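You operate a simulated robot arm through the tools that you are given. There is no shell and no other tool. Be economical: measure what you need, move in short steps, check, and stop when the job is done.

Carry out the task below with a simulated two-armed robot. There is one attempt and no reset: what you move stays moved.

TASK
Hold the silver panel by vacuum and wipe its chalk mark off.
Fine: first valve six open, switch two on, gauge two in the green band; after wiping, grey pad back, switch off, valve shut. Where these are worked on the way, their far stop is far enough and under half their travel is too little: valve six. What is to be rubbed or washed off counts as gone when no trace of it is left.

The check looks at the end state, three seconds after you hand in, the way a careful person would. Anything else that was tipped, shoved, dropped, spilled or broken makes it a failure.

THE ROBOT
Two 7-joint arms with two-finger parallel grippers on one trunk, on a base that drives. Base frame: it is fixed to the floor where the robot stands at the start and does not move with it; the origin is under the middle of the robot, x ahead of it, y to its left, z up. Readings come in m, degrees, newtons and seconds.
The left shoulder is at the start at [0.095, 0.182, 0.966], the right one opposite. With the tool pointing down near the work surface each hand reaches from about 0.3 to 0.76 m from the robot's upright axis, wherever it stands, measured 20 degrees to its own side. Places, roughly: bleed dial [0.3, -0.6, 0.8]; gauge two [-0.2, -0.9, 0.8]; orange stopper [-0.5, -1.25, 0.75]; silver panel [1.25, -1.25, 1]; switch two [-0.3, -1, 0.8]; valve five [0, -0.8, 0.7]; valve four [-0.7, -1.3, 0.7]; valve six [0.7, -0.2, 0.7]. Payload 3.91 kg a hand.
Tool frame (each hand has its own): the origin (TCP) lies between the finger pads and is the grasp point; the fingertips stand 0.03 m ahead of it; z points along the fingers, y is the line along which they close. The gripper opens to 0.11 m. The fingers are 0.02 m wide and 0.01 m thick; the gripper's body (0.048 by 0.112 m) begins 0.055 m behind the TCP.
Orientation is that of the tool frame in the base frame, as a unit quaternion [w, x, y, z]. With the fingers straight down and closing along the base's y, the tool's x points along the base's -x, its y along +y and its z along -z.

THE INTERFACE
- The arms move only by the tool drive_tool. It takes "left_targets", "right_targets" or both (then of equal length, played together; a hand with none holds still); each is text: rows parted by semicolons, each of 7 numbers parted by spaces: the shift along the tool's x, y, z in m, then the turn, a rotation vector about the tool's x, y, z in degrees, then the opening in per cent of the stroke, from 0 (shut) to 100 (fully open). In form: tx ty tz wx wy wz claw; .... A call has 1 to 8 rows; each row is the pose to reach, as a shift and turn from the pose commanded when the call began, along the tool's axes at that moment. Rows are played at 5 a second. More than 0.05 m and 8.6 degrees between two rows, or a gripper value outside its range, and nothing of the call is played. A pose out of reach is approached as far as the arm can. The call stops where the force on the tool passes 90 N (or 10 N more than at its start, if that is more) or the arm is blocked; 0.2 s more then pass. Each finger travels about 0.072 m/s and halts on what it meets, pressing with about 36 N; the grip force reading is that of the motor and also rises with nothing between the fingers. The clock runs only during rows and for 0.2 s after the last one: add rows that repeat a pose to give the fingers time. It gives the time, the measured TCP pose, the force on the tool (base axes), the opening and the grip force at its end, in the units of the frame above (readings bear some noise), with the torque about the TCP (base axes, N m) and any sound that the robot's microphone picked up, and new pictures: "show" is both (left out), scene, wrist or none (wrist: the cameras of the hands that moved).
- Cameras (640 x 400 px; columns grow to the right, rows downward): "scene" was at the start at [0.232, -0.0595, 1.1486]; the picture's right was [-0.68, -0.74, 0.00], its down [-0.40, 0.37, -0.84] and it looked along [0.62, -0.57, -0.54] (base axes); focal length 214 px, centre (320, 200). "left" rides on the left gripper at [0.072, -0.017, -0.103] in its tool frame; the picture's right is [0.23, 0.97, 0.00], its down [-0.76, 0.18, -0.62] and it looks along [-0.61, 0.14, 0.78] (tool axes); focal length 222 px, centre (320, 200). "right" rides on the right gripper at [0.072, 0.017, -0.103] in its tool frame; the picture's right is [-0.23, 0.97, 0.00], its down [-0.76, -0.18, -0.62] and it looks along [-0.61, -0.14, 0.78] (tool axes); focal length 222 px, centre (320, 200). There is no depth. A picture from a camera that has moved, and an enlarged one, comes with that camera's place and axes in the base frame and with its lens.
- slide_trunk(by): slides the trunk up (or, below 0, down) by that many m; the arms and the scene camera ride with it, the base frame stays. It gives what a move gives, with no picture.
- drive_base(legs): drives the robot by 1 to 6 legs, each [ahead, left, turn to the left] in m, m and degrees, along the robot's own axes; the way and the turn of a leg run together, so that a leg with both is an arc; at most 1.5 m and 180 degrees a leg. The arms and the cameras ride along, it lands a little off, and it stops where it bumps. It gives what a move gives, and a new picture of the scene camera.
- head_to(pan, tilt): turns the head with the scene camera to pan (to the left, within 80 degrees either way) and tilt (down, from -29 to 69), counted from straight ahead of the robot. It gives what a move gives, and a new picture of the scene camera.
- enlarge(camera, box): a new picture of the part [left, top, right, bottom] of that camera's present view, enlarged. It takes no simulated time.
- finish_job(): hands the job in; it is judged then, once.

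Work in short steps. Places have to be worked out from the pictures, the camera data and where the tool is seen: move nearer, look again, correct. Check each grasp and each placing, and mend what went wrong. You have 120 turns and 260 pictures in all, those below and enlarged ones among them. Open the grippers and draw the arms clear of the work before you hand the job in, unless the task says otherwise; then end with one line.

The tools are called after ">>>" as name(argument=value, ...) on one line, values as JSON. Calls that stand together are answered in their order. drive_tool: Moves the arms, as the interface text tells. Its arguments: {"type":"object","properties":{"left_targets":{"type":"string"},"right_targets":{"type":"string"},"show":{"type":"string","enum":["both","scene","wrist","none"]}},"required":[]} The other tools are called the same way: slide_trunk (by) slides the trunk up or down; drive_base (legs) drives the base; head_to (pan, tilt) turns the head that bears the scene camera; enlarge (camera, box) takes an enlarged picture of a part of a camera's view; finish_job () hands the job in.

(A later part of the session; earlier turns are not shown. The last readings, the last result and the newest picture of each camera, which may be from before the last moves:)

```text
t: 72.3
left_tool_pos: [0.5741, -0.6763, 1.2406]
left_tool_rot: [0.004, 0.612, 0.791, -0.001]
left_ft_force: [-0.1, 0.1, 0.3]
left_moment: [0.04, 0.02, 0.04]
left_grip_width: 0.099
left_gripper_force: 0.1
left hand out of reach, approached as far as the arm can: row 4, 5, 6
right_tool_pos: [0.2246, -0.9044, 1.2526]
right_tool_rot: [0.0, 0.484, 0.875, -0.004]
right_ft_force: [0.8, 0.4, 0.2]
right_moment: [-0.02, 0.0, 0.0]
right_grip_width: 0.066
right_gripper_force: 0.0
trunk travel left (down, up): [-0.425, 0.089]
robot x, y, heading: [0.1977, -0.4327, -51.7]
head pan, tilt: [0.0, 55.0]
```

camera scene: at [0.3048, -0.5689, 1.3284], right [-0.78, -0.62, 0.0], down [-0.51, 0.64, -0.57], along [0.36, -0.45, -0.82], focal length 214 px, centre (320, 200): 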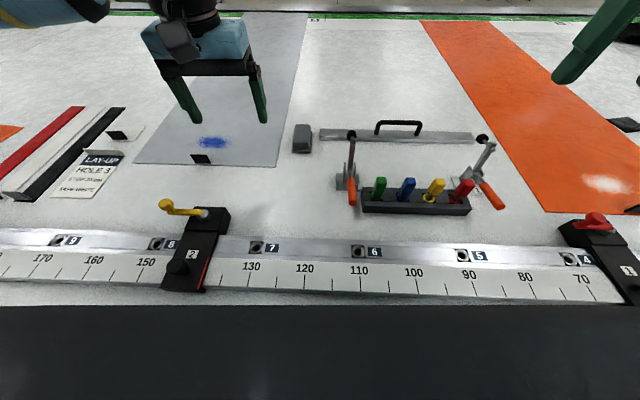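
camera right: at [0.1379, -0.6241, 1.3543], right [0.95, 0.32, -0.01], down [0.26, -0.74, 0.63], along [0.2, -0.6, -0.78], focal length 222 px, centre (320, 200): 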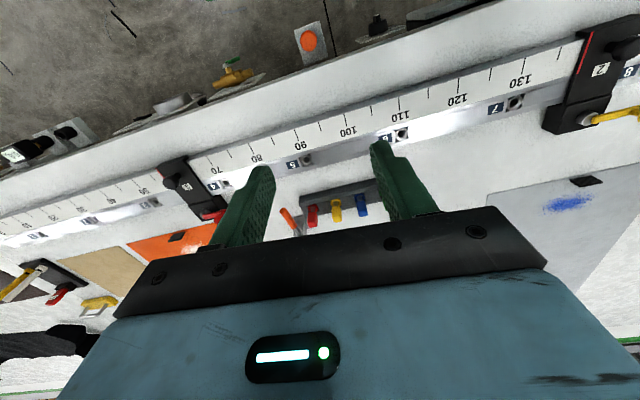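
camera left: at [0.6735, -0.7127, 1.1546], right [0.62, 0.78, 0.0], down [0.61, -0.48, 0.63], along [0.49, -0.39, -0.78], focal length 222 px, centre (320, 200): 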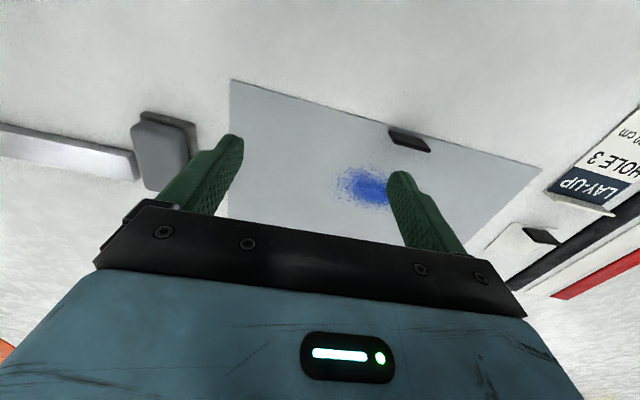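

Only lateral inward motion is limited, so I'll leave the arm at ~0.27 m left and do sideways moves with the base. I undo the yaw, then drive 0.22 m right and 0.05 m ahead.

>>> drive_tool(left_targets="0 0 0 0 0 -8 90; 0 0.02 0 0 0 -16 90; 0 0.06 0 0 0 -24 90; 0 0.1 0 0 0 -24 90", show="none")

>>> drive_base(legs=[[0, -0.22, 0], [0.05, 0, 0]])

>>> enlarge(camera="scene", box=[80, 100, 304, 240])

```text
t: 73.3
left_tool_pos: [0.6723, -0.6533, 1.2383]
left_tool_rot: [0.003, 0.435, 0.901, -0.003]
left_ft_force: [0.5, 0.7, 0.2]
left_moment: [0.05, 0.0, -0.02]
left_grip_width: 0.0988
left_gripper_force: 0.0
right_tool_pos: [0.2233, -0.9041, 1.2523]
right_tool_rot: [0.001, 0.484, 0.875, -0.005]
right_ft_force: [-0.4, 0.0, -0.3]
right_moment: [0.01, 0.02, 0.0]
right_grip_width: 0.066
right_gripper_force: 0.1
trunk travel left (down, up): [-0.425, 0.089]
robot x, y, heading: [0.1934, -0.435, -51.6]
head pan, tilt: [0.0, 55.0]
```

```text
t: 76.4
left_tool_pos: [0.5295, -0.8299, 1.2375]
left_tool_rot: [0.005, 0.436, 0.9, -0.003]
left_ft_force: [-0.6, -0.5, -0.1]
left_moment: [0.0, 0.06, 0.02]
left_grip_width: 0.0991
left_gripper_force: 0.1
right_tool_pos: [0.0807, -1.0784, 1.2522]
right_tool_rot: [0.0, 0.484, 0.875, -0.004]
right_ft_force: [0.5, -0.9, 0.1]
right_moment: [0.03, 0.02, -0.01]
right_grip_width: 0.0658
right_gripper_force: 0.1
trunk travel left (down, up): [-0.425, 0.089]
robot x, y, heading: [0.0571, -0.6081, -51.6]
head pan, tilt: [0.0, 55.0]
camera scene: at [0.1627, -0.7442, 1.3286], right [-0.78, -0.62, 0.0], down [-0.51, 0.64, -0.57], along [0.36, -0.45, -0.82], focal length 214 px, centre (320, 200)
```

scene: 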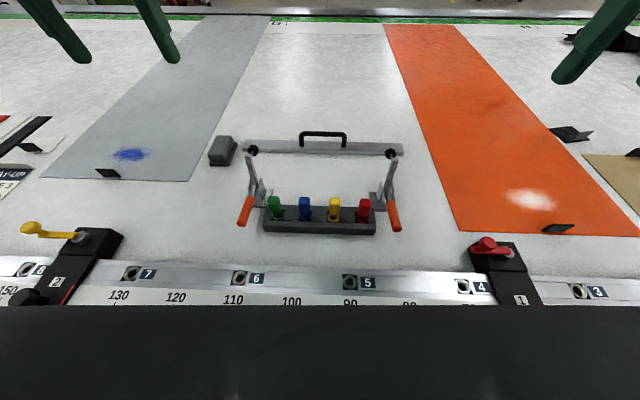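

```text
2.86 times, centred on (192, 170) of scene
camera zoom: at [0.1627, -0.7442, 1.3286], right [-0.78, -0.62, 0.0], down [-0.51, 0.64, -0.57], along [0.36, -0.45, -0.82], focal length 613 px, centre (686, 286)
```

zoom: 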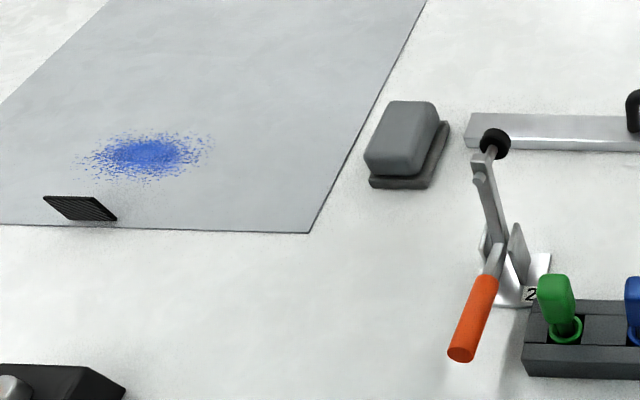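

Pad centre now ≈0.632 m ahead, 0.27 m left. I move the left hand above it at z 1.05.

>>> drive_tool(left_targets="-0.028 0.006 0.03 0 0 0 90; -0.055 0.013 0.06 0 0 0 90; -0.083 0.019 0.09 0 0 0 90; -0.11 0.025 0.12 0 0 0 90; -0.138 0.032 0.155 0 0 0 90; -0.165 0.038 0.19 0 0 0 90")

```text
t: 77.8
left_tool_pos: [0.6517, -0.9293, 1.0666]
left_tool_rot: [0.004, 0.434, 0.901, -0.002]
left_ft_force: [0.4, 0.3, 0.8]
left_moment: [-0.02, 0.03, -0.01]
left_grip_width: 0.0989
left_gripper_force: 0.1
left hand out of reach, approached as far as the arm can: row 6
right_tool_pos: [0.0816, -1.0803, 1.2524]
right_tool_rot: [0.002, 0.486, 0.874, -0.004]
right_ft_force: [0.7, -0.3, 0.5]
right_moment: [0.03, 0.01, 0.01]
right_grip_width: 0.0662
right_gripper_force: 0.0
trunk travel left (down, up): [-0.425, 0.089]
robot x, y, heading: [0.0549, -0.6071, -52.1]
head pan, tilt: [0.0, 55.0]
camera scene: at [0.1634, -0.7444, 1.3285], right [-0.78, -0.62, 0.0], down [-0.51, 0.64, -0.57], along [0.36, -0.45, -0.82], focal length 214 px, centre (320, 200)
camera left: at [0.5927, -0.882, 1.1702], right [0.62, 0.78, 0.0], down [0.61, -0.48, 0.63], along [0.49, -0.39, -0.78], focal length 222 px, centre (320, 200)
```

scene: 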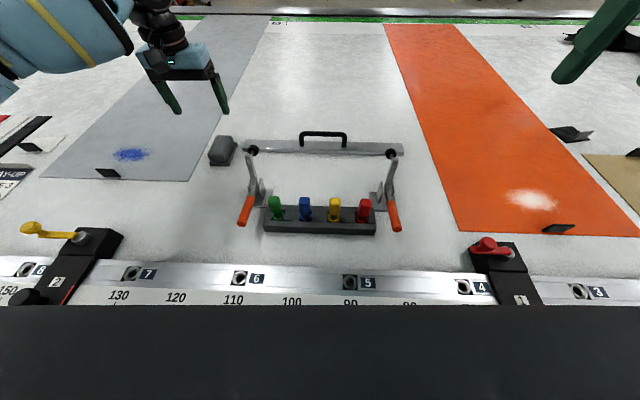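
left: 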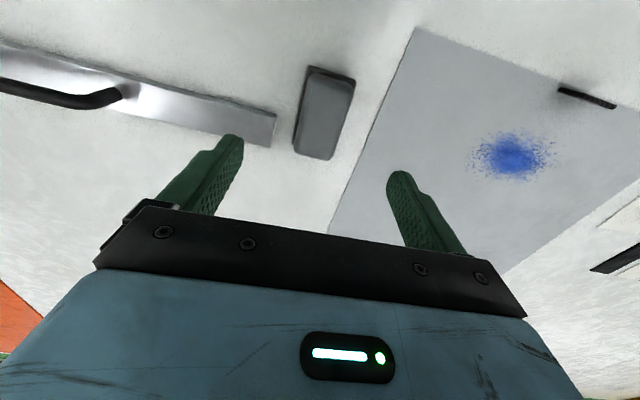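

The hand is above the pad (slightly short at 0.621). I test whether the arm itself can come down: lowering 6 cm first.

>>> drive_tool(left_targets="0 0 0.03 0 0 0 90; 0 0 0.06 0 0 0 90", show="none")

```text
t: 78.4
left_tool_pos: [0.6487, -0.9296, 1.0069]
left_tool_rot: [0.004, 0.436, 0.9, -0.002]
left_ft_force: [0.4, 0.5, 0.1]
left_moment: [-0.02, 0.03, 0.0]
left_grip_width: 0.0989
left_gripper_force: 0.0
right_tool_pos: [0.082, -1.0806, 1.2522]
right_tool_rot: [0.001, 0.484, 0.875, -0.004]
right_ft_force: [-0.7, 0.5, -0.8]
right_moment: [0.0, 0.0, 0.02]
right_grip_width: 0.0662
right_gripper_force: 0.1
trunk travel left (down, up): [-0.425, 0.089]
robot x, y, heading: [0.0505, -0.6085, -51.9]
head pan, tilt: [0.0, 55.0]
```

It descends freely. I check alignment over the pad with the wrist camera.

>>> enlarge(camera="left", box=[160, 20, 480, 220])

>>> enlarge(camera="scene", box=[120, 80, 312, 200])

```text
2.00 times, centred on (320, 120) of left
camera zoom: at [0.5897, -0.8818, 1.1089], right [0.62, 0.78, 0.0], down [0.61, -0.48, 0.63], along [0.49, -0.4, -0.78], focal length 444 px, centre (320, 360)
```

zoom: 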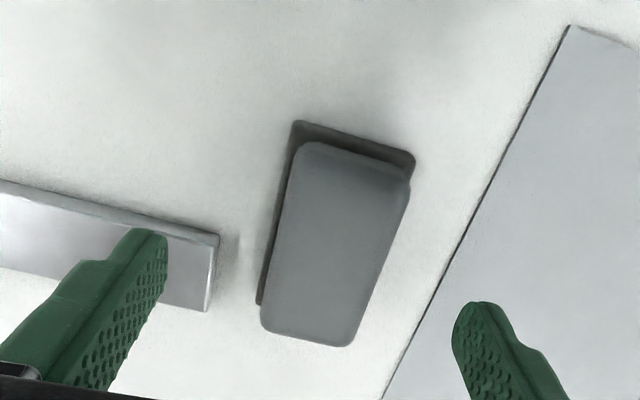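

```text
3.33 times, centred on (216, 140) of scene
camera zoom: at [0.163, -0.7444, 1.3285], right [-0.78, -0.62, 0.0], down [-0.51, 0.64, -0.57], along [0.36, -0.45, -0.82], focal length 715 px, centre (667, 400)
```

zoom: 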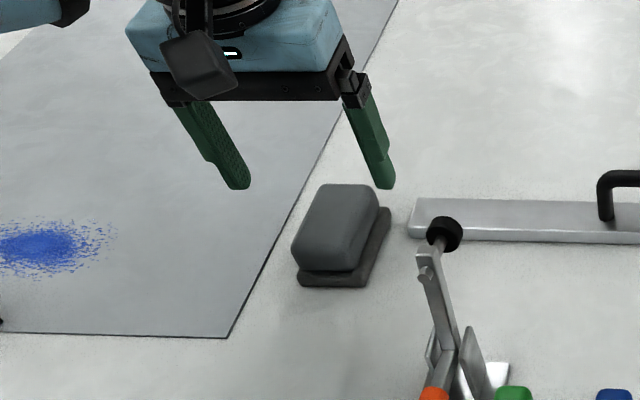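

The pad is aligned with the tool within ~5 mm. I descend to z≈0.95 and close on it.

>>> drive_tool(left_targets="0 0.004 0.03 0 0 0 90; 0 0.004 0.045 0 0 0 90; 0 0.004 0.056 0 0 0 90; 0 0.004 0.056 0 0 0 60; 0 0.004 0.056 0 0 0 40; 0 0.004 0.056 0 0 0 30; 0 0.004 0.056 0 0 0 20", show="both")

```text
t: 80.0
left_tool_pos: [0.6554, -0.9247, 0.9505]
left_tool_rot: [0.004, 0.435, 0.9, -0.001]
left_ft_force: [-0.1, 1.1, 0.2]
left_moment: [-0.02, 0.02, 0.0]
left_grip_width: 0.0472
left_gripper_force: 35.8
right_tool_pos: [0.0816, -1.0789, 1.2511]
right_tool_rot: [0.001, 0.485, 0.875, -0.004]
right_ft_force: [0.8, 0.0, 0.0]
right_moment: [0.0, -0.03, 0.01]
right_grip_width: 0.0661
right_gripper_force: 0.1
trunk travel left (down, up): [-0.425, 0.089]
robot x, y, heading: [0.0547, -0.6078, -51.5]
head pan, tilt: [0.0, 55.0]
camera scene: at [0.1631, -0.7445, 1.3284], right [-0.78, -0.62, 0.0], down [-0.51, 0.64, -0.57], along [0.36, -0.45, -0.82], focal length 214 px, centre (320, 200)
camera left: at [0.596, -0.8781, 1.0529], right [0.62, 0.78, 0.0], down [0.61, -0.48, 0.63], along [0.49, -0.39, -0.78], focal length 222 px, centre (320, 200)
```

scene: 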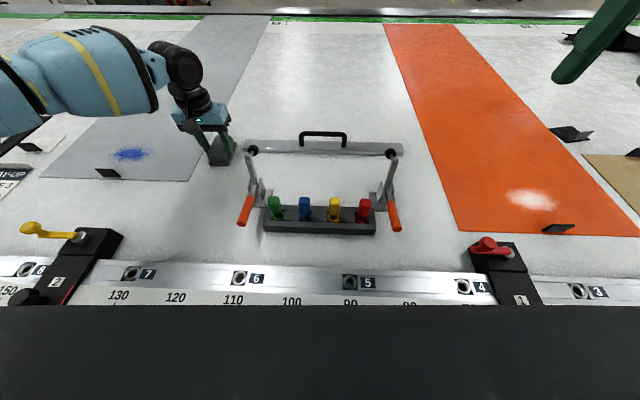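
left: 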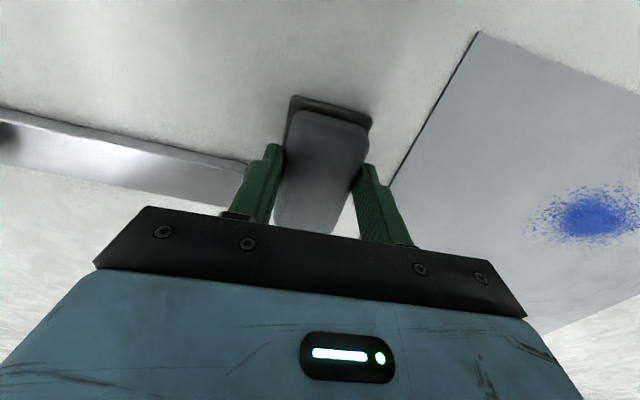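

Grasp holds (width 0.047). The mark's centre lies 0.258 m straight left of the pad. I lift 6 cm and drive the base left by that much.

>>> drive_tool(left_targets="0 0 -0.02 0 0 0 10; 0 0 -0.04 0 0 0 10; 0 0 -0.06 0 0 0 10; 0 0 -0.07 0 0 0 10", show="wrist")

>>> drive_base(legs=[[0, 0.258, 0]])

>>> enlarge(camera="scene", box=[120, 80, 312, 200])

>>> enlarge(camera="left", box=[160, 20, 480, 220])

```text
t: 81.0
left_tool_pos: [0.6538, -0.9249, 1.0211]
left_tool_rot: [0.005, 0.436, 0.9, -0.002]
left_ft_force: [-0.9, -0.8, -0.8]
left_moment: [0.0, -0.03, -0.02]
left_grip_width: 0.047
left_gripper_force: 36.2
right_tool_pos: [0.0819, -1.0787, 1.2523]
right_tool_rot: [0.001, 0.485, 0.874, -0.004]
right_ft_force: [0.5, -0.7, 0.1]
right_moment: [-0.02, 0.01, 0.0]
right_grip_width: 0.0656
right_gripper_force: 0.1
trunk travel left (down, up): [-0.425, 0.089]
robot x, y, heading: [0.0583, -0.6065, -51.5]
head pan, tilt: [0.0, 55.0]
camera left: at [0.5948, -0.878, 1.1234], right [0.62, 0.78, 0.0], down [0.61, -0.48, 0.63], along [0.49, -0.39, -0.78], focal length 222 px, centre (320, 200)
```

left: 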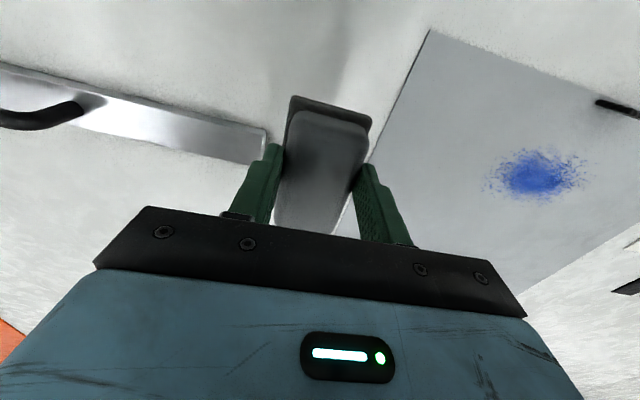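

```text
t: 83.9
left_tool_pos: [0.8578, -0.7652, 1.0215]
left_tool_rot: [0.005, 0.437, 0.899, -0.002]
left_ft_force: [-0.5, 0.7, 0.3]
left_moment: [0.01, 0.0, -0.02]
left_grip_width: 0.0469
left_gripper_force: 36.2
right_tool_pos: [0.2841, -0.918, 1.252]
right_tool_rot: [0.001, 0.486, 0.874, -0.004]
right_ft_force: [-0.7, -0.4, 1.0]
right_moment: [-0.02, -0.02, 0.01]
right_grip_width: 0.0662
right_gripper_force: 0.0
trunk travel left (down, up): [-0.425, 0.089]
robot x, y, heading: [0.2599, -0.4494, -51.5]
head pan, tilt: [0.0, 55.0]
camera scene: at [0.3672, -0.5836, 1.3284], right [-0.79, -0.62, 0.0], down [-0.51, 0.64, -0.57], along [0.35, -0.45, -0.82], focal length 214 px, centre (320, 200)
```

scene: 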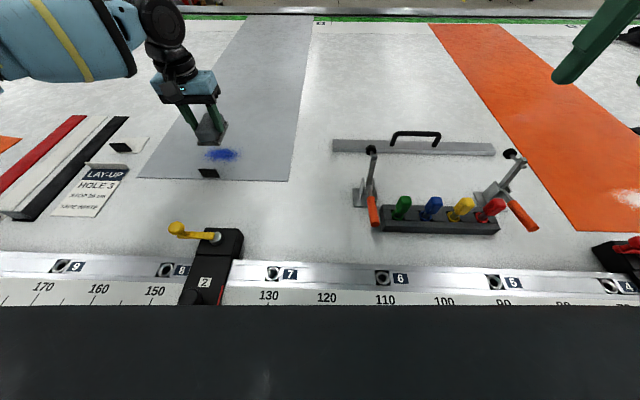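

```text
3.33 times, centred on (216, 140) of scene
camera zoom: at [0.3672, -0.5836, 1.3284], right [-0.79, -0.62, 0.0], down [-0.51, 0.64, -0.57], along [0.35, -0.45, -0.82], focal length 715 px, centre (667, 400)
```

zoom: 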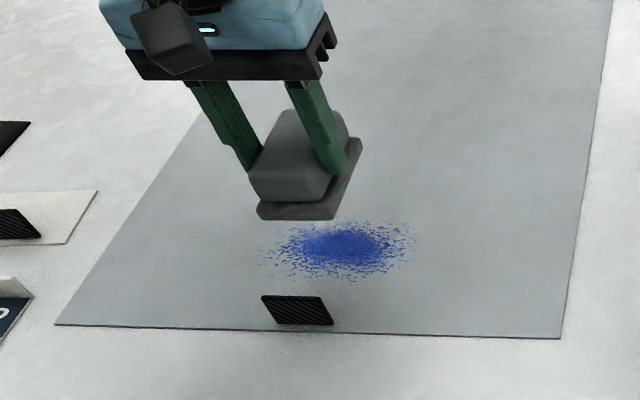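

```text
2.00 times, centred on (320, 120) of left
camera zoom: at [0.7987, -0.7179, 1.123], right [0.62, 0.78, 0.0], down [0.61, -0.48, 0.63], along [0.49, -0.4, -0.78], focal length 444 px, centre (320, 360)
```

zoom: 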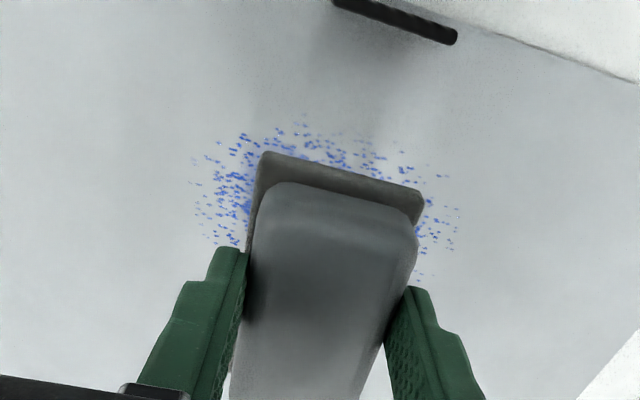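

Pad hovers over the mark (mark 0.59–0.66 ahead, 0.22–0.35 left; pad centre 0.619, 0.272), flag stays clear in front. I lower to contact gently.

>>> drive_tool(left_targets="0 0 0.04 0 0 0 10; 0 0 0.062 0 0 0 10; 0 0 0.068 0 0 0 10; 0 0 0.072 0 0 0 10; 0 0 0.075 0 0 0 10", show="none")

```text
t: 85.1
left_tool_pos: [0.8569, -0.7653, 0.9536]
left_tool_rot: [0.011, 0.436, 0.9, -0.006]
left_ft_force: [8.1, 4.7, 45.2]
left_moment: [0.64, -0.04, -0.07]
left_grip_width: 0.0473
left_gripper_force: 36.2
right_tool_pos: [0.2818, -0.9162, 1.2543]
right_tool_rot: [0.002, 0.485, 0.874, -0.005]
right_ft_force: [0.2, -0.4, -0.6]
right_moment: [0.01, 0.02, 0.02]
right_grip_width: 0.066
right_gripper_force: 0.0
trunk travel left (down, up): [-0.425, 0.089]
robot x, y, heading: [0.2645, -0.4468, -51.8]
head pan, tilt: [0.0, 55.0]
```

Contact at 45 N is more than needed; I ease off 3 mm and read the force.

>>> drive_tool(left_targets="0 0 -0.003 0 0 0 10", show="none")

```text
t: 85.5
left_tool_pos: [0.8576, -0.7655, 0.9526]
left_tool_rot: [0.009, 0.436, 0.9, -0.004]
left_ft_force: [6.9, 5.3, 37.3]
left_moment: [-0.26, -0.56, 0.12]
left_grip_width: 0.0468
left_gripper_force: 36.1
right_tool_pos: [0.2828, -0.9149, 1.2529]
right_tool_rot: [0.002, 0.485, 0.874, -0.004]
right_ft_force: [1.2, -1.5, -0.1]
right_moment: [0.01, -0.02, 0.03]
right_grip_width: 0.0661
right_gripper_force: 0.0
trunk travel left (down, up): [-0.425, 0.089]
robot x, y, heading: [0.2628, -0.447, -51.6]
head pan, tilt: [0.0, 55.0]
```

Commands are kept from the commanded pose. I ease off 4 mm more and wipe right then left across the mark.

>>> drive_tool(left_targets="0 -0.02 -0.004 0 0 0 10; 0 -0.05 -0.004 0 0 0 10; 0 -0.075 -0.004 0 0 0 10; 0 -0.03 -0.004 0 0 0 10; 0 0.015 -0.004 0 0 0 10; 0 0.06 -0.004 0 0 0 10; 0 0.095 -0.004 0 0 0 10; 0 0.05 -0.004 0 0 0 10", show="wrist")

>>> enlarge(camera="scene", box=[120, 80, 312, 200])

```text
t: 87.3
left_tool_pos: [0.9002, -0.7328, 0.9536]
left_tool_rot: [0.006, 0.435, 0.9, -0.001]
left_ft_force: [4.8, 5.2, 18.6]
left_moment: [-0.16, -0.03, 0.05]
left_grip_width: 0.0469
left_gripper_force: 35.9
left hand out of reach, approached as far as the arm can: row 2, 3, 4
right_tool_pos: [0.2845, -0.9186, 1.2528]
right_tool_rot: [0.001, 0.485, 0.875, -0.003]
right_ft_force: [0.6, -0.7, -0.9]
right_moment: [0.03, 0.01, 0.0]
right_grip_width: 0.0658
right_gripper_force: 0.0
trunk travel left (down, up): [-0.425, 0.089]
robot x, y, heading: [0.2635, -0.448, -51.5]
head pan, tilt: [0.0, 55.0]
camera left: at [0.84, -0.6857, 1.0556], right [0.62, 0.78, 0.0], down [0.61, -0.48, 0.63], along [0.5, -0.39, -0.77], focal length 222 px, centre (320, 200)
```

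left: 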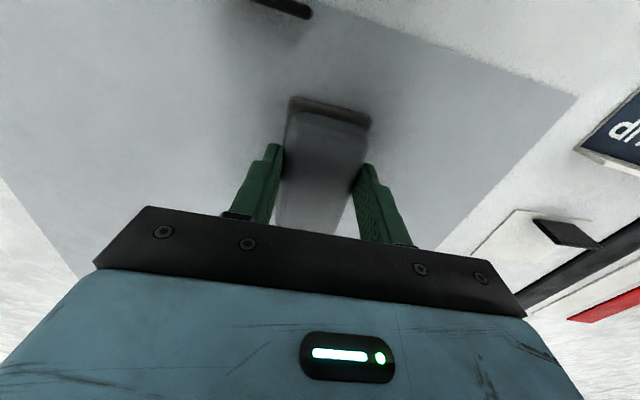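

```text
3.33 times, centred on (216, 140) of scene
camera zoom: at [0.3653, -0.5833, 1.3286], right [-0.79, -0.62, 0.0], down [-0.51, 0.64, -0.57], along [0.36, -0.45, -0.82], focal length 715 px, centre (667, 400)
```

zoom: 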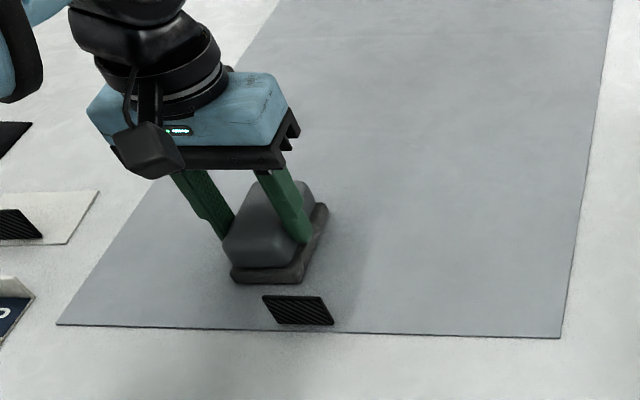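

The mark looks gone already. I make another pass 1 cm deeper for safety, then lift to inspect.

>>> drive_tool(left_targets="-0.01 0.02 0 0 0 0 10; -0.01 0.045 0 0 0 0 10; -0.01 0 0 0 0 0 10; -0.01 -0.045 0 0 0 0 10; -0.005 -0.085 0 0 0 0 10; 0 -0.07 0 0 0 0 10; 0 -0.06 -0.04 0 0 0 10; 0 -0.05 -0.075 0 0 0 10", show="wrist")

>>> enlarge(camera="scene", box=[120, 80, 312, 200])

>>> enlarge(camera="left", box=[160, 0, 560, 240])

```text
t: 89.1
left_tool_pos: [0.8567, -0.7631, 1.0271]
left_tool_rot: [0.005, 0.436, 0.9, -0.002]
left_ft_force: [-0.9, -0.5, 0.2]
left_moment: [0.02, 0.01, -0.02]
left_grip_width: 0.0476
left_gripper_force: 36.4
left hand out of reach, approached as far as the arm can: row 5
right_tool_pos: [0.2849, -0.9175, 1.2525]
right_tool_rot: [0.0, 0.486, 0.874, -0.004]
right_ft_force: [-0.6, -0.4, -0.3]
right_moment: [0.01, -0.02, 0.0]
right_grip_width: 0.066
right_gripper_force: 0.1
trunk travel left (down, up): [-0.425, 0.089]
robot x, y, heading: [0.2614, -0.4513, -51.8]
head pan, tilt: [0.0, 55.0]
camera left: at [0.7974, -0.7172, 1.1293], right [0.62, 0.78, 0.0], down [0.61, -0.48, 0.63], along [0.49, -0.39, -0.78], focal length 222 px, centre (320, 200)
```

left: 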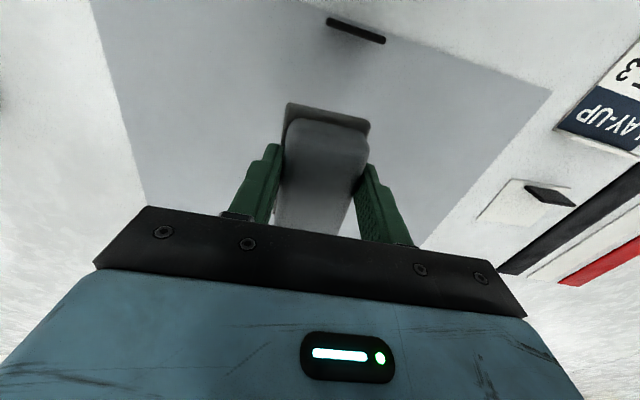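

```text
3.33 times, centred on (216, 140) of scene
camera zoom: at [0.3669, -0.5836, 1.3284], right [-0.79, -0.62, 0.0], down [-0.51, 0.64, -0.57], along [0.35, -0.45, -0.82], focal length 715 px, centre (667, 400)
```

zoom: 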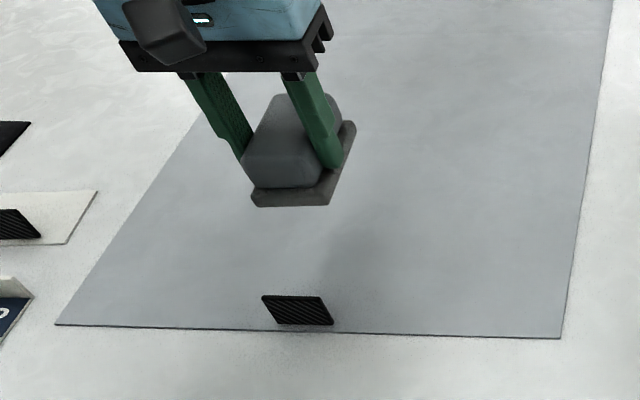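

```text
1.60 times, centred on (360, 120) of left
camera zoom: at [0.7974, -0.7172, 1.1293], right [0.62, 0.78, 0.0], down [0.61, -0.48, 0.63], along [0.49, -0.39, -0.78], focal length 355 px, centre (256, 328)
```

zoom: 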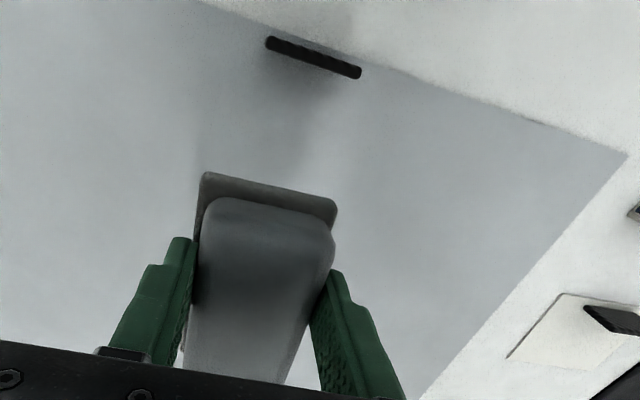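

The visible panel is clean. I drive back right 0.258 m to put the pad on its place.

>>> drive_base(legs=[[0, -0.258, 0]])

>>> enlarge(camera="scene", box=[30, 80, 254, 220])

```text
t: 91.9
left_tool_pos: [0.6582, -0.9212, 1.028]
left_tool_rot: [0.005, 0.437, 0.9, -0.003]
left_ft_force: [-0.5, 0.3, -0.4]
left_moment: [0.03, 0.0, 0.01]
left_grip_width: 0.047
left_gripper_force: 36.1
right_tool_pos: [0.0852, -1.0758, 1.2526]
right_tool_rot: [0.0, 0.486, 0.874, -0.004]
right_ft_force: [0.4, 0.9, -0.1]
right_moment: [0.02, 0.01, 0.01]
right_grip_width: 0.0659
right_gripper_force: 0.0
trunk travel left (down, up): [-0.425, 0.089]
robot x, y, heading: [0.057, -0.6043, -51.7]
head pan, tilt: [0.0, 55.0]
camera scene: at [0.1681, -0.7401, 1.3284], right [-0.79, -0.62, 0.0], down [-0.51, 0.64, -0.57], along [0.35, -0.45, -0.82], focal length 214 px, centre (320, 200)
```

scene: 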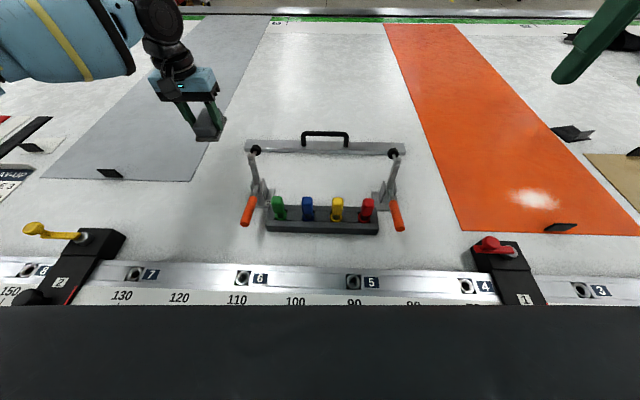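

```text
2.86 times, centred on (142, 150) of scene
camera zoom: at [0.1681, -0.7401, 1.3284], right [-0.79, -0.62, 0.0], down [-0.51, 0.64, -0.57], along [0.35, -0.45, -0.82], focal length 613 px, centre (829, 343)
```

zoom: 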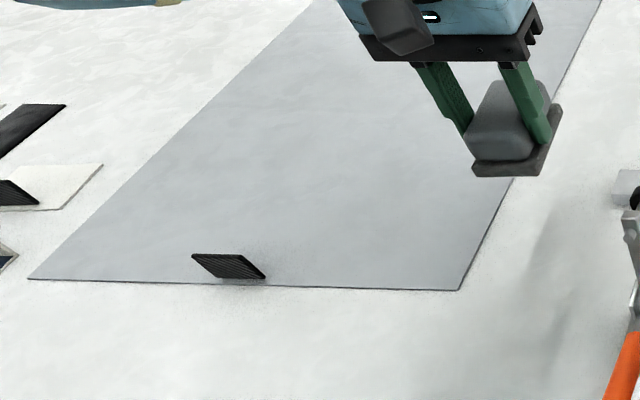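

The panel shows no trace. I lower the pad at its original spot (4 mm right, z 0.951) and release.

>>> drive_tool(left_targets="0 -0.002 0.03 0 0 0 10; 0 -0.004 0.06 0 0 0 10; 0 -0.0044 0.073 0 0 0 10; 0 -0.0044 0.0775 0 0 0 10; 0 -0.0044 0.0775 0 0 0 50; 0 -0.0044 0.0775 0 0 0 75; 0 -0.0044 0.0775 0 0 0 85", show="wrist")

```text
t: 93.5
left_tool_pos: [0.6547, -0.9245, 0.9478]
left_tool_rot: [0.005, 0.436, 0.9, -0.003]
left_ft_force: [0.3, 0.5, 0.1]
left_moment: [0.03, 0.03, -0.01]
left_grip_width: 0.0935
left_gripper_force: 0.1
right_tool_pos: [0.085, -1.0752, 1.2534]
right_tool_rot: [0.0, 0.485, 0.874, -0.005]
right_ft_force: [0.9, -0.2, 0.7]
right_moment: [0.02, 0.0, -0.02]
right_grip_width: 0.0662
right_gripper_force: 0.1
trunk travel left (down, up): [-0.425, 0.089]
robot x, y, heading: [0.0645, -0.6025, -52.0]
head pan, tilt: [0.0, 55.0]
camera left: at [0.596, -0.8778, 1.0518], right [0.63, 0.78, 0.0], down [0.61, -0.48, 0.63], along [0.49, -0.4, -0.78], focal length 222 px, centre (320, 200)
```

left: 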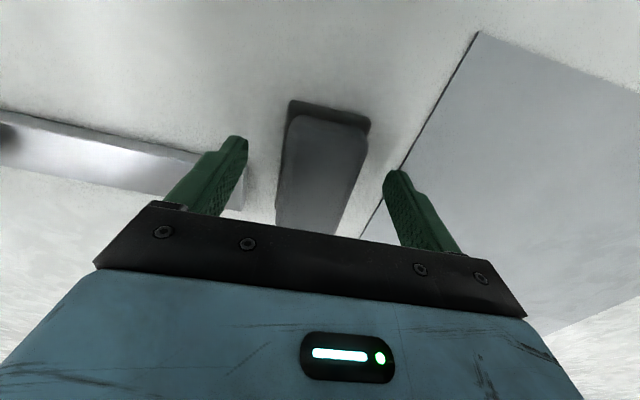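

Pad is back at its spot and released. I raise the left hand straight up and then retract it toward the body, closing the gripper when clear.

>>> drive_tool(left_targets="0 0 -0.04 0 0 0 85; 0 0 -0.08 0 0 0 85; 0 0 -0.12 0 0 0 85; 0.04 0 -0.15 0 0 0 85; 0.08 0 -0.18 0 0 0 60; 0.12 0 -0.21 0 0 0 40; 0.15 0 -0.24 0 0 0 20; 0.17 0 -0.28 0 0 0 0", show="scene")

>>> enlarge(camera="scene", box=[80, 100, 304, 240])

```text
t: 95.3
left_tool_pos: [0.5482, -0.7904, 1.2284]
left_tool_rot: [0.004, 0.437, 0.9, -0.002]
left_ft_force: [0.7, -0.2, 0.2]
left_moment: [-0.01, -0.02, 0.02]
left_grip_width: 0.0
left_gripper_force: 33.9
right_tool_pos: [0.0839, -1.0734, 1.2533]
right_tool_rot: [0.001, 0.485, 0.874, -0.005]
right_ft_force: [0.3, -0.5, 0.8]
right_moment: [-0.03, -0.03, 0.02]
right_grip_width: 0.0658
right_gripper_force: 0.0
trunk travel left (down, up): [-0.425, 0.089]
robot x, y, heading: [0.0593, -0.6054, -51.8]
head pan, tilt: [0.0, 55.0]
camera scene: at [0.1671, -0.7396, 1.3286], right [-0.79, -0.62, 0.0], down [-0.51, 0.64, -0.57], along [0.35, -0.45, -0.82], focal length 214 px, centre (320, 200)
```

scene: 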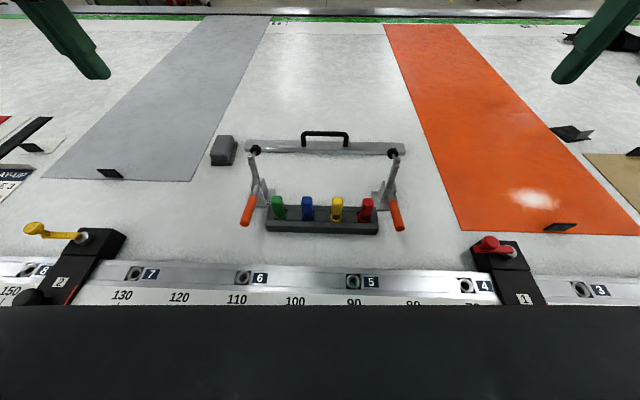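

```text
2.86 times, centred on (192, 170) of scene
camera zoom: at [0.1671, -0.7396, 1.3286], right [-0.79, -0.62, 0.0], down [-0.51, 0.64, -0.57], along [0.35, -0.45, -0.82], focal length 613 px, centre (686, 286)
```

zoom: 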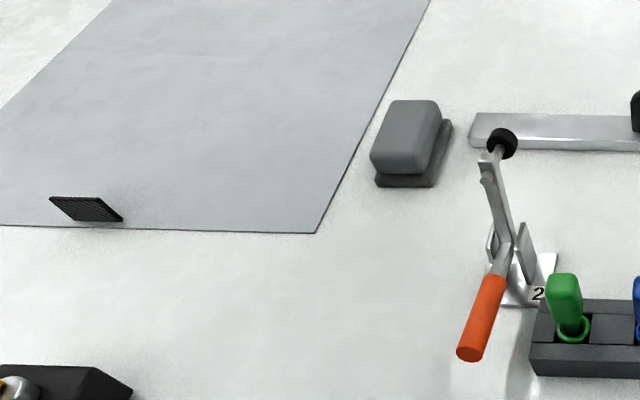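

Pad stands as before. I back off to the earlier switch-pressing location and lower the trunk.

>>> drive_base(legs=[[-0.65, 0, 0], [0, -0.106, 0]])

>>> slide_trunk(by=-0.2)

>>> head_to(pan=0, tilt=30)

```text
t: 100.1
left_tool_pos: [0.0634, -0.3495, 1.2276]
left_tool_rot: [0.005, 0.44, 0.898, -0.003]
left_ft_force: [-0.2, -0.4, -0.7]
left_moment: [-0.02, 0.02, 0.0]
left_grip_width: 0.0
left_gripper_force: 35.6
right_tool_pos: [-0.4022, -0.6294, 1.2522]
right_tool_rot: [0.001, 0.49, 0.872, -0.004]
right_ft_force: [0.4, 0.0, -0.1]
right_moment: [-0.01, -0.04, -0.04]
right_grip_width: 0.0661
right_gripper_force: 0.0
trunk travel left (down, up): [-0.425, 0.089]
robot x, y, heading: [-0.4211, -0.1614, -52.2]
head pan, tilt: [0.0, 55.0]
camera scene: at [-0.3174, -0.2953, 1.3284], right [-0.79, -0.61, 0.0], down [-0.5, 0.65, -0.57], along [0.35, -0.45, -0.82], focal length 214 px, centre (320, 200)
```

scene: 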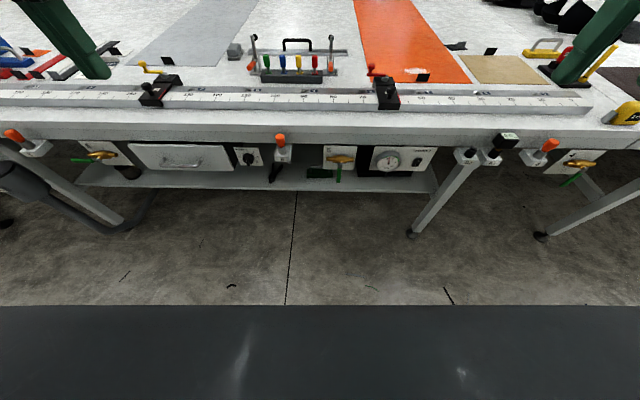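

```text
t: 102.3
left_tool_pos: [0.0628, -0.3486, 1.0278]
left_tool_rot: [0.005, 0.441, 0.898, -0.002]
left_ft_force: [0.6, 0.4, 0.0]
left_moment: [0.01, 0.01, -0.01]
left_grip_width: 0.0002
left_gripper_force: 35.9
right_tool_pos: [-0.4025, -0.629, 1.0537]
right_tool_rot: [0.001, 0.489, 0.872, -0.004]
right_ft_force: [0.0, 0.8, -0.6]
right_moment: [-0.07, -0.01, 0.0]
right_grip_width: 0.0662
right_gripper_force: 0.2
trunk travel left (down, up): [-0.225, 0.289]
robot x, y, heading: [-0.4212, -0.1589, -52.2]
head pan, tilt: [0.0, 55.0]
```

```text
t: 103.2
left_tool_pos: [0.0631, -0.3504, 1.0273]
left_tool_rot: [0.005, 0.441, 0.898, -0.003]
left_ft_force: [-0.7, -0.6, -0.4]
left_moment: [-0.01, 0.03, 0.01]
left_grip_width: 0.0001
left_gripper_force: 36.1
right_tool_pos: [-0.4035, -0.6292, 1.0527]
right_tool_rot: [0.001, 0.49, 0.872, -0.004]
right_ft_force: [-0.7, 0.4, 0.2]
right_moment: [-0.02, 0.0, 0.01]
right_grip_width: 0.0658
right_gripper_force: 0.0
trunk travel left (down, up): [-0.225, 0.289]
robot x, y, heading: [-0.423, -0.1604, -52.4]
head pan, tilt: [0.0, 30.0]
camera scene: at [-0.2659, -0.3621, 1.153], right [-0.79, -0.61, 0.0], down [-0.31, 0.4, -0.87], along [0.53, -0.69, -0.5], focal length 214 px, centre (320, 200)
```

scene: 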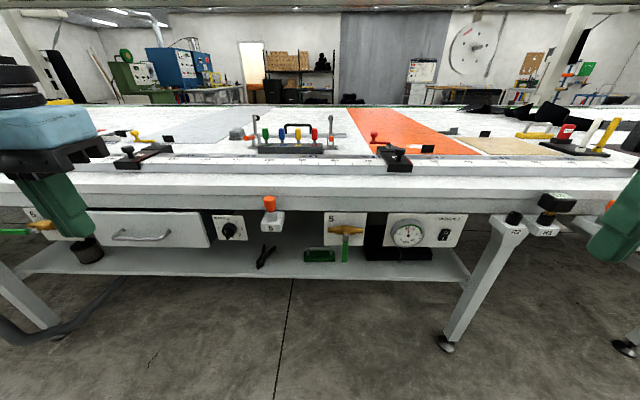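

Back at the panel with the switch. I close and pitch the right hand forward again, moving toward the switch.

>>> drive_tool(right_targets="-0.025 -0.009 0.022 0 -8 -1 40; -0.05 -0.018 0.045 0 -16 -2 20; -0.075 -0.027 0.068 0 -24 -3 0; -0.1 -0.036 0.09 0 -32 -4 0; -0.125 -0.045 0.112 0 -40 -5 0; -0.15 -0.054 0.135 0 -48 -6 0; -0.17 -0.062 0.158 0 -56 -7 0; -0.18 -0.07 0.18 0 -64 -7 0", show="none")

```text
t: 105.0
left_tool_pos: [0.0631, -0.3505, 1.0281]
left_tool_rot: [0.004, 0.44, 0.898, -0.002]
left_ft_force: [-0.4, 0.2, 0.0]
left_moment: [0.0, -0.02, -0.01]
left_grip_width: 0.0
left_gripper_force: 35.6
right_tool_pos: [-0.3706, -0.8201, 0.8723]
right_tool_rot: [0.462, 0.361, 0.766, -0.262]
right_ft_force: [-0.6, -0.3, 0.2]
right_moment: [-0.04, -0.01, 0.0]
right_grip_width: 0.0
right_gripper_force: 35.7
trunk travel left (down, up): [-0.225, 0.289]
robot x, y, heading: [-0.4235, -0.1529, -52.6]
head pan, tilt: [0.0, 30.0]
```

Now the remaining pitch to horizontal, ending in front of the rocker's 0 side.

>>> drive_tool(right_targets="0.015 0.002 0.027 -0.5 -6.5 0.9 0; 0.031 0.005 0.053 -1.1 -13 1.75 0; 0.046 0.007 0.08 -1.6 -19.5 2.6 0; 0.061 0.009 0.107 -2.2 -25.9 3.5 0", show="wrist")

>>> enlarge(camera="scene", box=[360, 190, 600, 340])

```text
t: 106.0
left_tool_pos: [0.0626, -0.3494, 1.0281]
left_tool_rot: [0.005, 0.44, 0.898, -0.002]
left_ft_force: [-0.9, 0.3, 0.1]
left_moment: [-0.03, -0.01, 0.04]
left_grip_width: 0.0
left_gripper_force: 36.2
right_tool_pos: [-0.3405, -0.9104, 0.9117]
right_tool_rot: [0.569, 0.32, 0.705, -0.277]
right_ft_force: [-0.1, -0.2, -3.1]
right_moment: [-0.18, -0.16, -0.03]
right_grip_width: 0.0
right_gripper_force: 36.0
right hand out of reach, approached as far as the arm can: row 1, 2, 3, 4
trunk travel left (down, up): [-0.225, 0.289]
robot x, y, heading: [-0.4239, -0.1597, -52.4]
head pan, tilt: [0.0, 30.0]
camera right: at [-0.4032, -0.8113, 0.8598], right [0.78, 0.59, 0.2], down [-0.41, 0.25, 0.87], along [0.47, -0.76, 0.44], focal length 222 px, centre (320, 200)
```

right: 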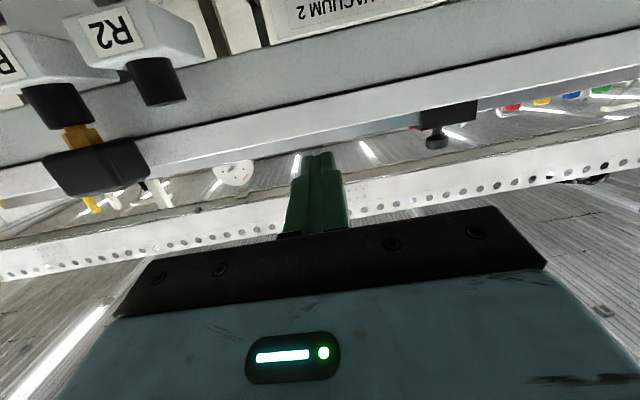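

```text
2.67 times, centred on (480, 265) of scene
camera zoom: at [-0.2657, -0.3623, 1.1529], right [-0.79, -0.61, 0.0], down [-0.31, 0.4, -0.87], along [0.53, -0.69, -0.5], focal length 572 px, centre (-107, 27)
```

zoom: 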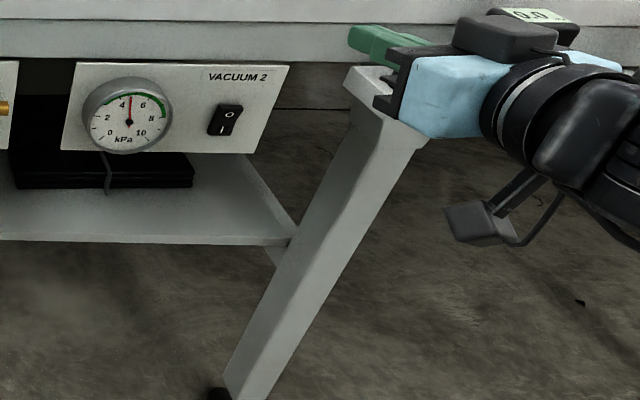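

The arm got stuck high and a 3 N force hints at light contact, perhaps near the R1/R2 ports. I retreat straight back and look.

>>> drive_tool(right_targets="0 0 -0.03 0 0 0 0; 0 0 -0.06 0 0 0 0; 0 0 -0.1 0 0 0 0; 0 0 -0.14 0 0 0 0", show="both")

>>> enlarge(camera="scene", box=[400, 170, 640, 320])

```text
t: 107.0
left_tool_pos: [0.0629, -0.3482, 1.0272]
left_tool_rot: [0.005, 0.44, 0.898, -0.003]
left_ft_force: [-0.4, 0.6, -0.3]
left_moment: [0.01, 0.01, 0.04]
left_grip_width: 0.0
left_gripper_force: 36.0
right_tool_pos: [-0.4265, -0.806, 0.9562]
right_tool_rot: [0.59, 0.32, 0.686, -0.28]
right_ft_force: [0.5, 0.3, -0.5]
right_moment: [-0.02, 0.04, -0.01]
right_grip_width: 0.0001
right_gripper_force: 36.1
trunk travel left (down, up): [-0.225, 0.289]
robot x, y, heading: [-0.4195, -0.1582, -52.3]
head pan, tilt: [0.0, 30.0]
camera scene: at [-0.2664, -0.3615, 1.1533], right [-0.79, -0.61, 0.0], down [-0.3, 0.4, -0.87], along [0.53, -0.69, -0.5], focal length 214 px, centre (320, 200)
camera right: at [-0.4865, -0.707, 0.8986], right [0.77, 0.6, 0.22], down [-0.46, 0.28, 0.85], along [0.44, -0.75, 0.49], focal length 222 px, centre (320, 200)
```

scene: 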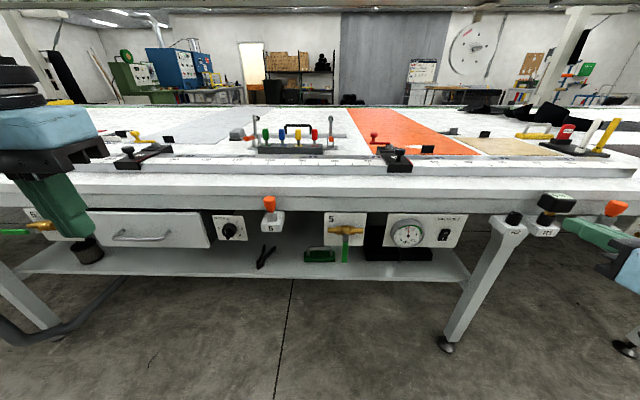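
right: 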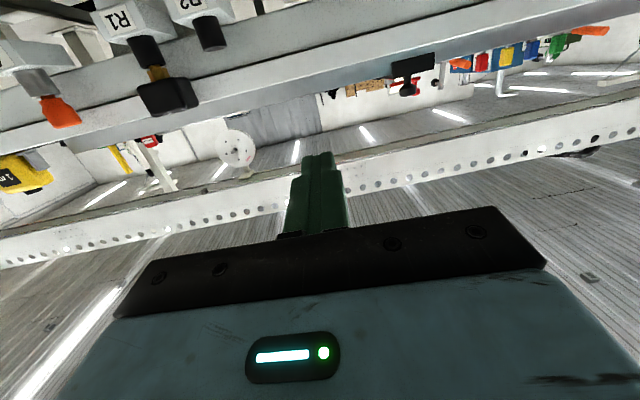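

```text
2.67 times, centred on (520, 245) of scene
camera zoom: at [-0.2664, -0.3615, 1.1533], right [-0.79, -0.61, 0.0], down [-0.3, 0.4, -0.87], along [0.53, -0.69, -0.5], focal length 572 px, centre (-213, 80)
```

zoom: 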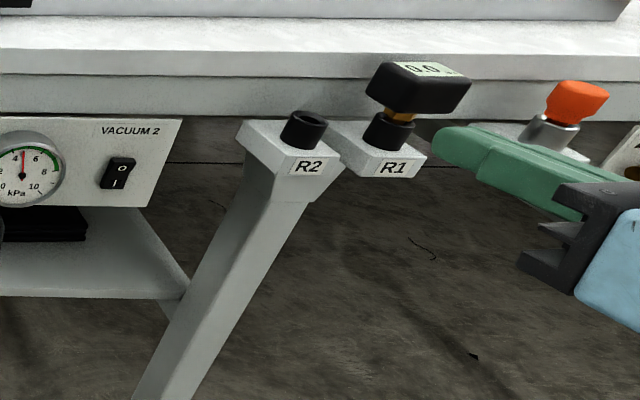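

Nothing appears displaced (R1's gauge sits as before). Away from the bench I lower the right hand to switch height and level it.

>>> drive_tool(right_targets="0.038 0 0.005 0 -1.7 0 0; 0.076 0 0.011 0 -3.4 0 0; 0.114 0 0.016 0 -5.1 0 0; 0.152 0 0.022 0 -6.8 0 0; 0.188 0 0.028 0 -8.4 0 0", show="none")

```text
t: 108.2
left_tool_pos: [0.0639, -0.3494, 1.0271]
left_tool_rot: [0.003, 0.439, 0.898, -0.003]
left_ft_force: [-0.2, -0.2, -0.6]
left_moment: [0.01, 0.01, -0.02]
left_grip_width: 0.0
left_gripper_force: 36.3
right_tool_pos: [-0.4278, -0.8049, 0.7656]
right_tool_rot: [0.639, 0.299, 0.641, -0.303]
right_ft_force: [-0.2, 0.0, 0.1]
right_moment: [-0.01, -0.02, -0.02]
right_grip_width: 0.0001
right_gripper_force: 36.2
trunk travel left (down, up): [-0.225, 0.289]
robot x, y, heading: [-0.4214, -0.158, -52.3]
head pan, tilt: [0.0, 30.0]
```

Level at z 0.766. I drive 0.14 m ahead and 0.036 m left to align with the rocker.

>>> drive_base(legs=[[0.14, 0.036, 0]])

>>> enlarge(camera="right", box=[160, 60, 480, 260])

>>> enlarge(camera="scene", box=[400, 190, 640, 340])

```text
t: 109.5
left_tool_pos: [0.177, -0.4389, 1.027]
left_tool_rot: [0.003, 0.442, 0.897, -0.002]
left_ft_force: [0.1, -0.4, -0.3]
left_moment: [0.02, 0.02, -0.01]
left_grip_width: 0.0
left_gripper_force: 36.1
right_tool_pos: [-0.3156, -0.8928, 0.766]
right_tool_rot: [0.638, 0.3, 0.641, -0.304]
right_ft_force: [0.1, -0.3, -0.6]
right_moment: [0.03, -0.01, 0.02]
right_grip_width: 0.0
right_gripper_force: 36.4
trunk travel left (down, up): [-0.225, 0.289]
robot x, y, heading: [-0.3046, -0.2435, -52.7]
head pan, tilt: [0.0, 30.0]
camera scene: at [-0.152, -0.4509, 1.1529], right [-0.79, -0.61, 0.0], down [-0.3, 0.4, -0.87], along [0.53, -0.69, -0.5], focal length 214 px, centre (320, 200)
```

scene: 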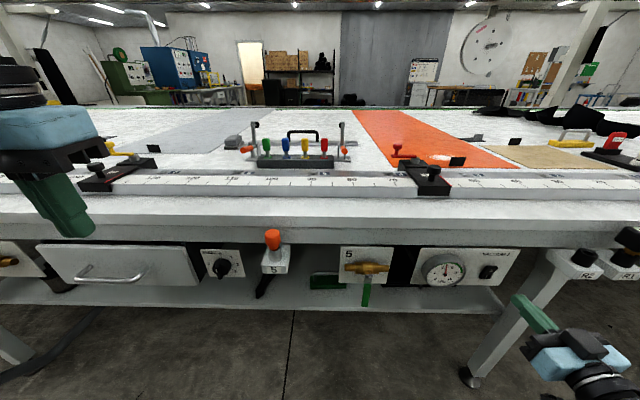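

```text
2.00 times, centred on (320, 160) of right
camera zoom: at [-0.3685, -0.8022, 0.6924], right [0.75, 0.62, 0.22], down [-0.53, 0.37, 0.76], along [0.39, -0.69, 0.61], focal length 444 px, centre (320, 280)
```

zoom: 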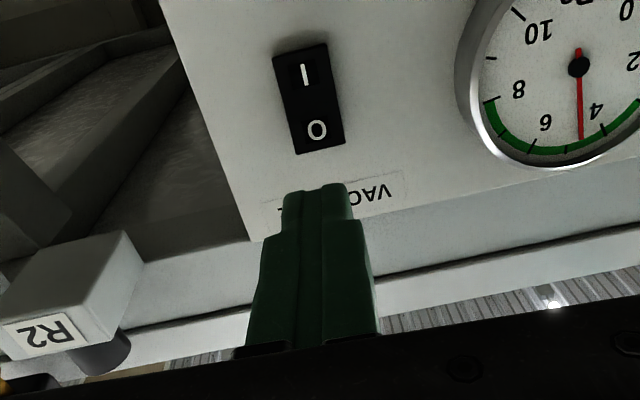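

```text
2.67 times, centred on (520, 265) of scene
camera zoom: at [-0.152, -0.4509, 1.1529], right [-0.79, -0.61, 0.0], down [-0.3, 0.4, -0.87], along [0.53, -0.69, -0.5], focal length 572 px, centre (-213, 27)
```

zoom: 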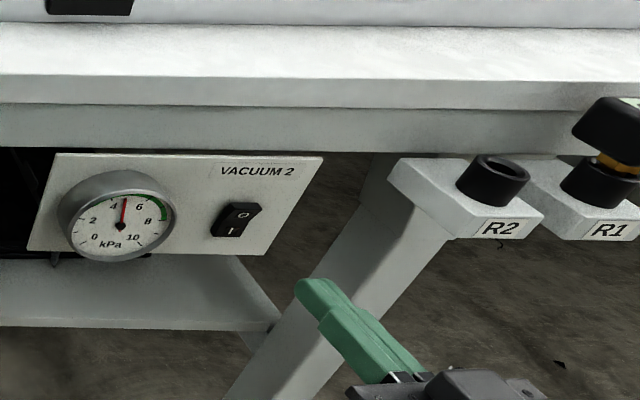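

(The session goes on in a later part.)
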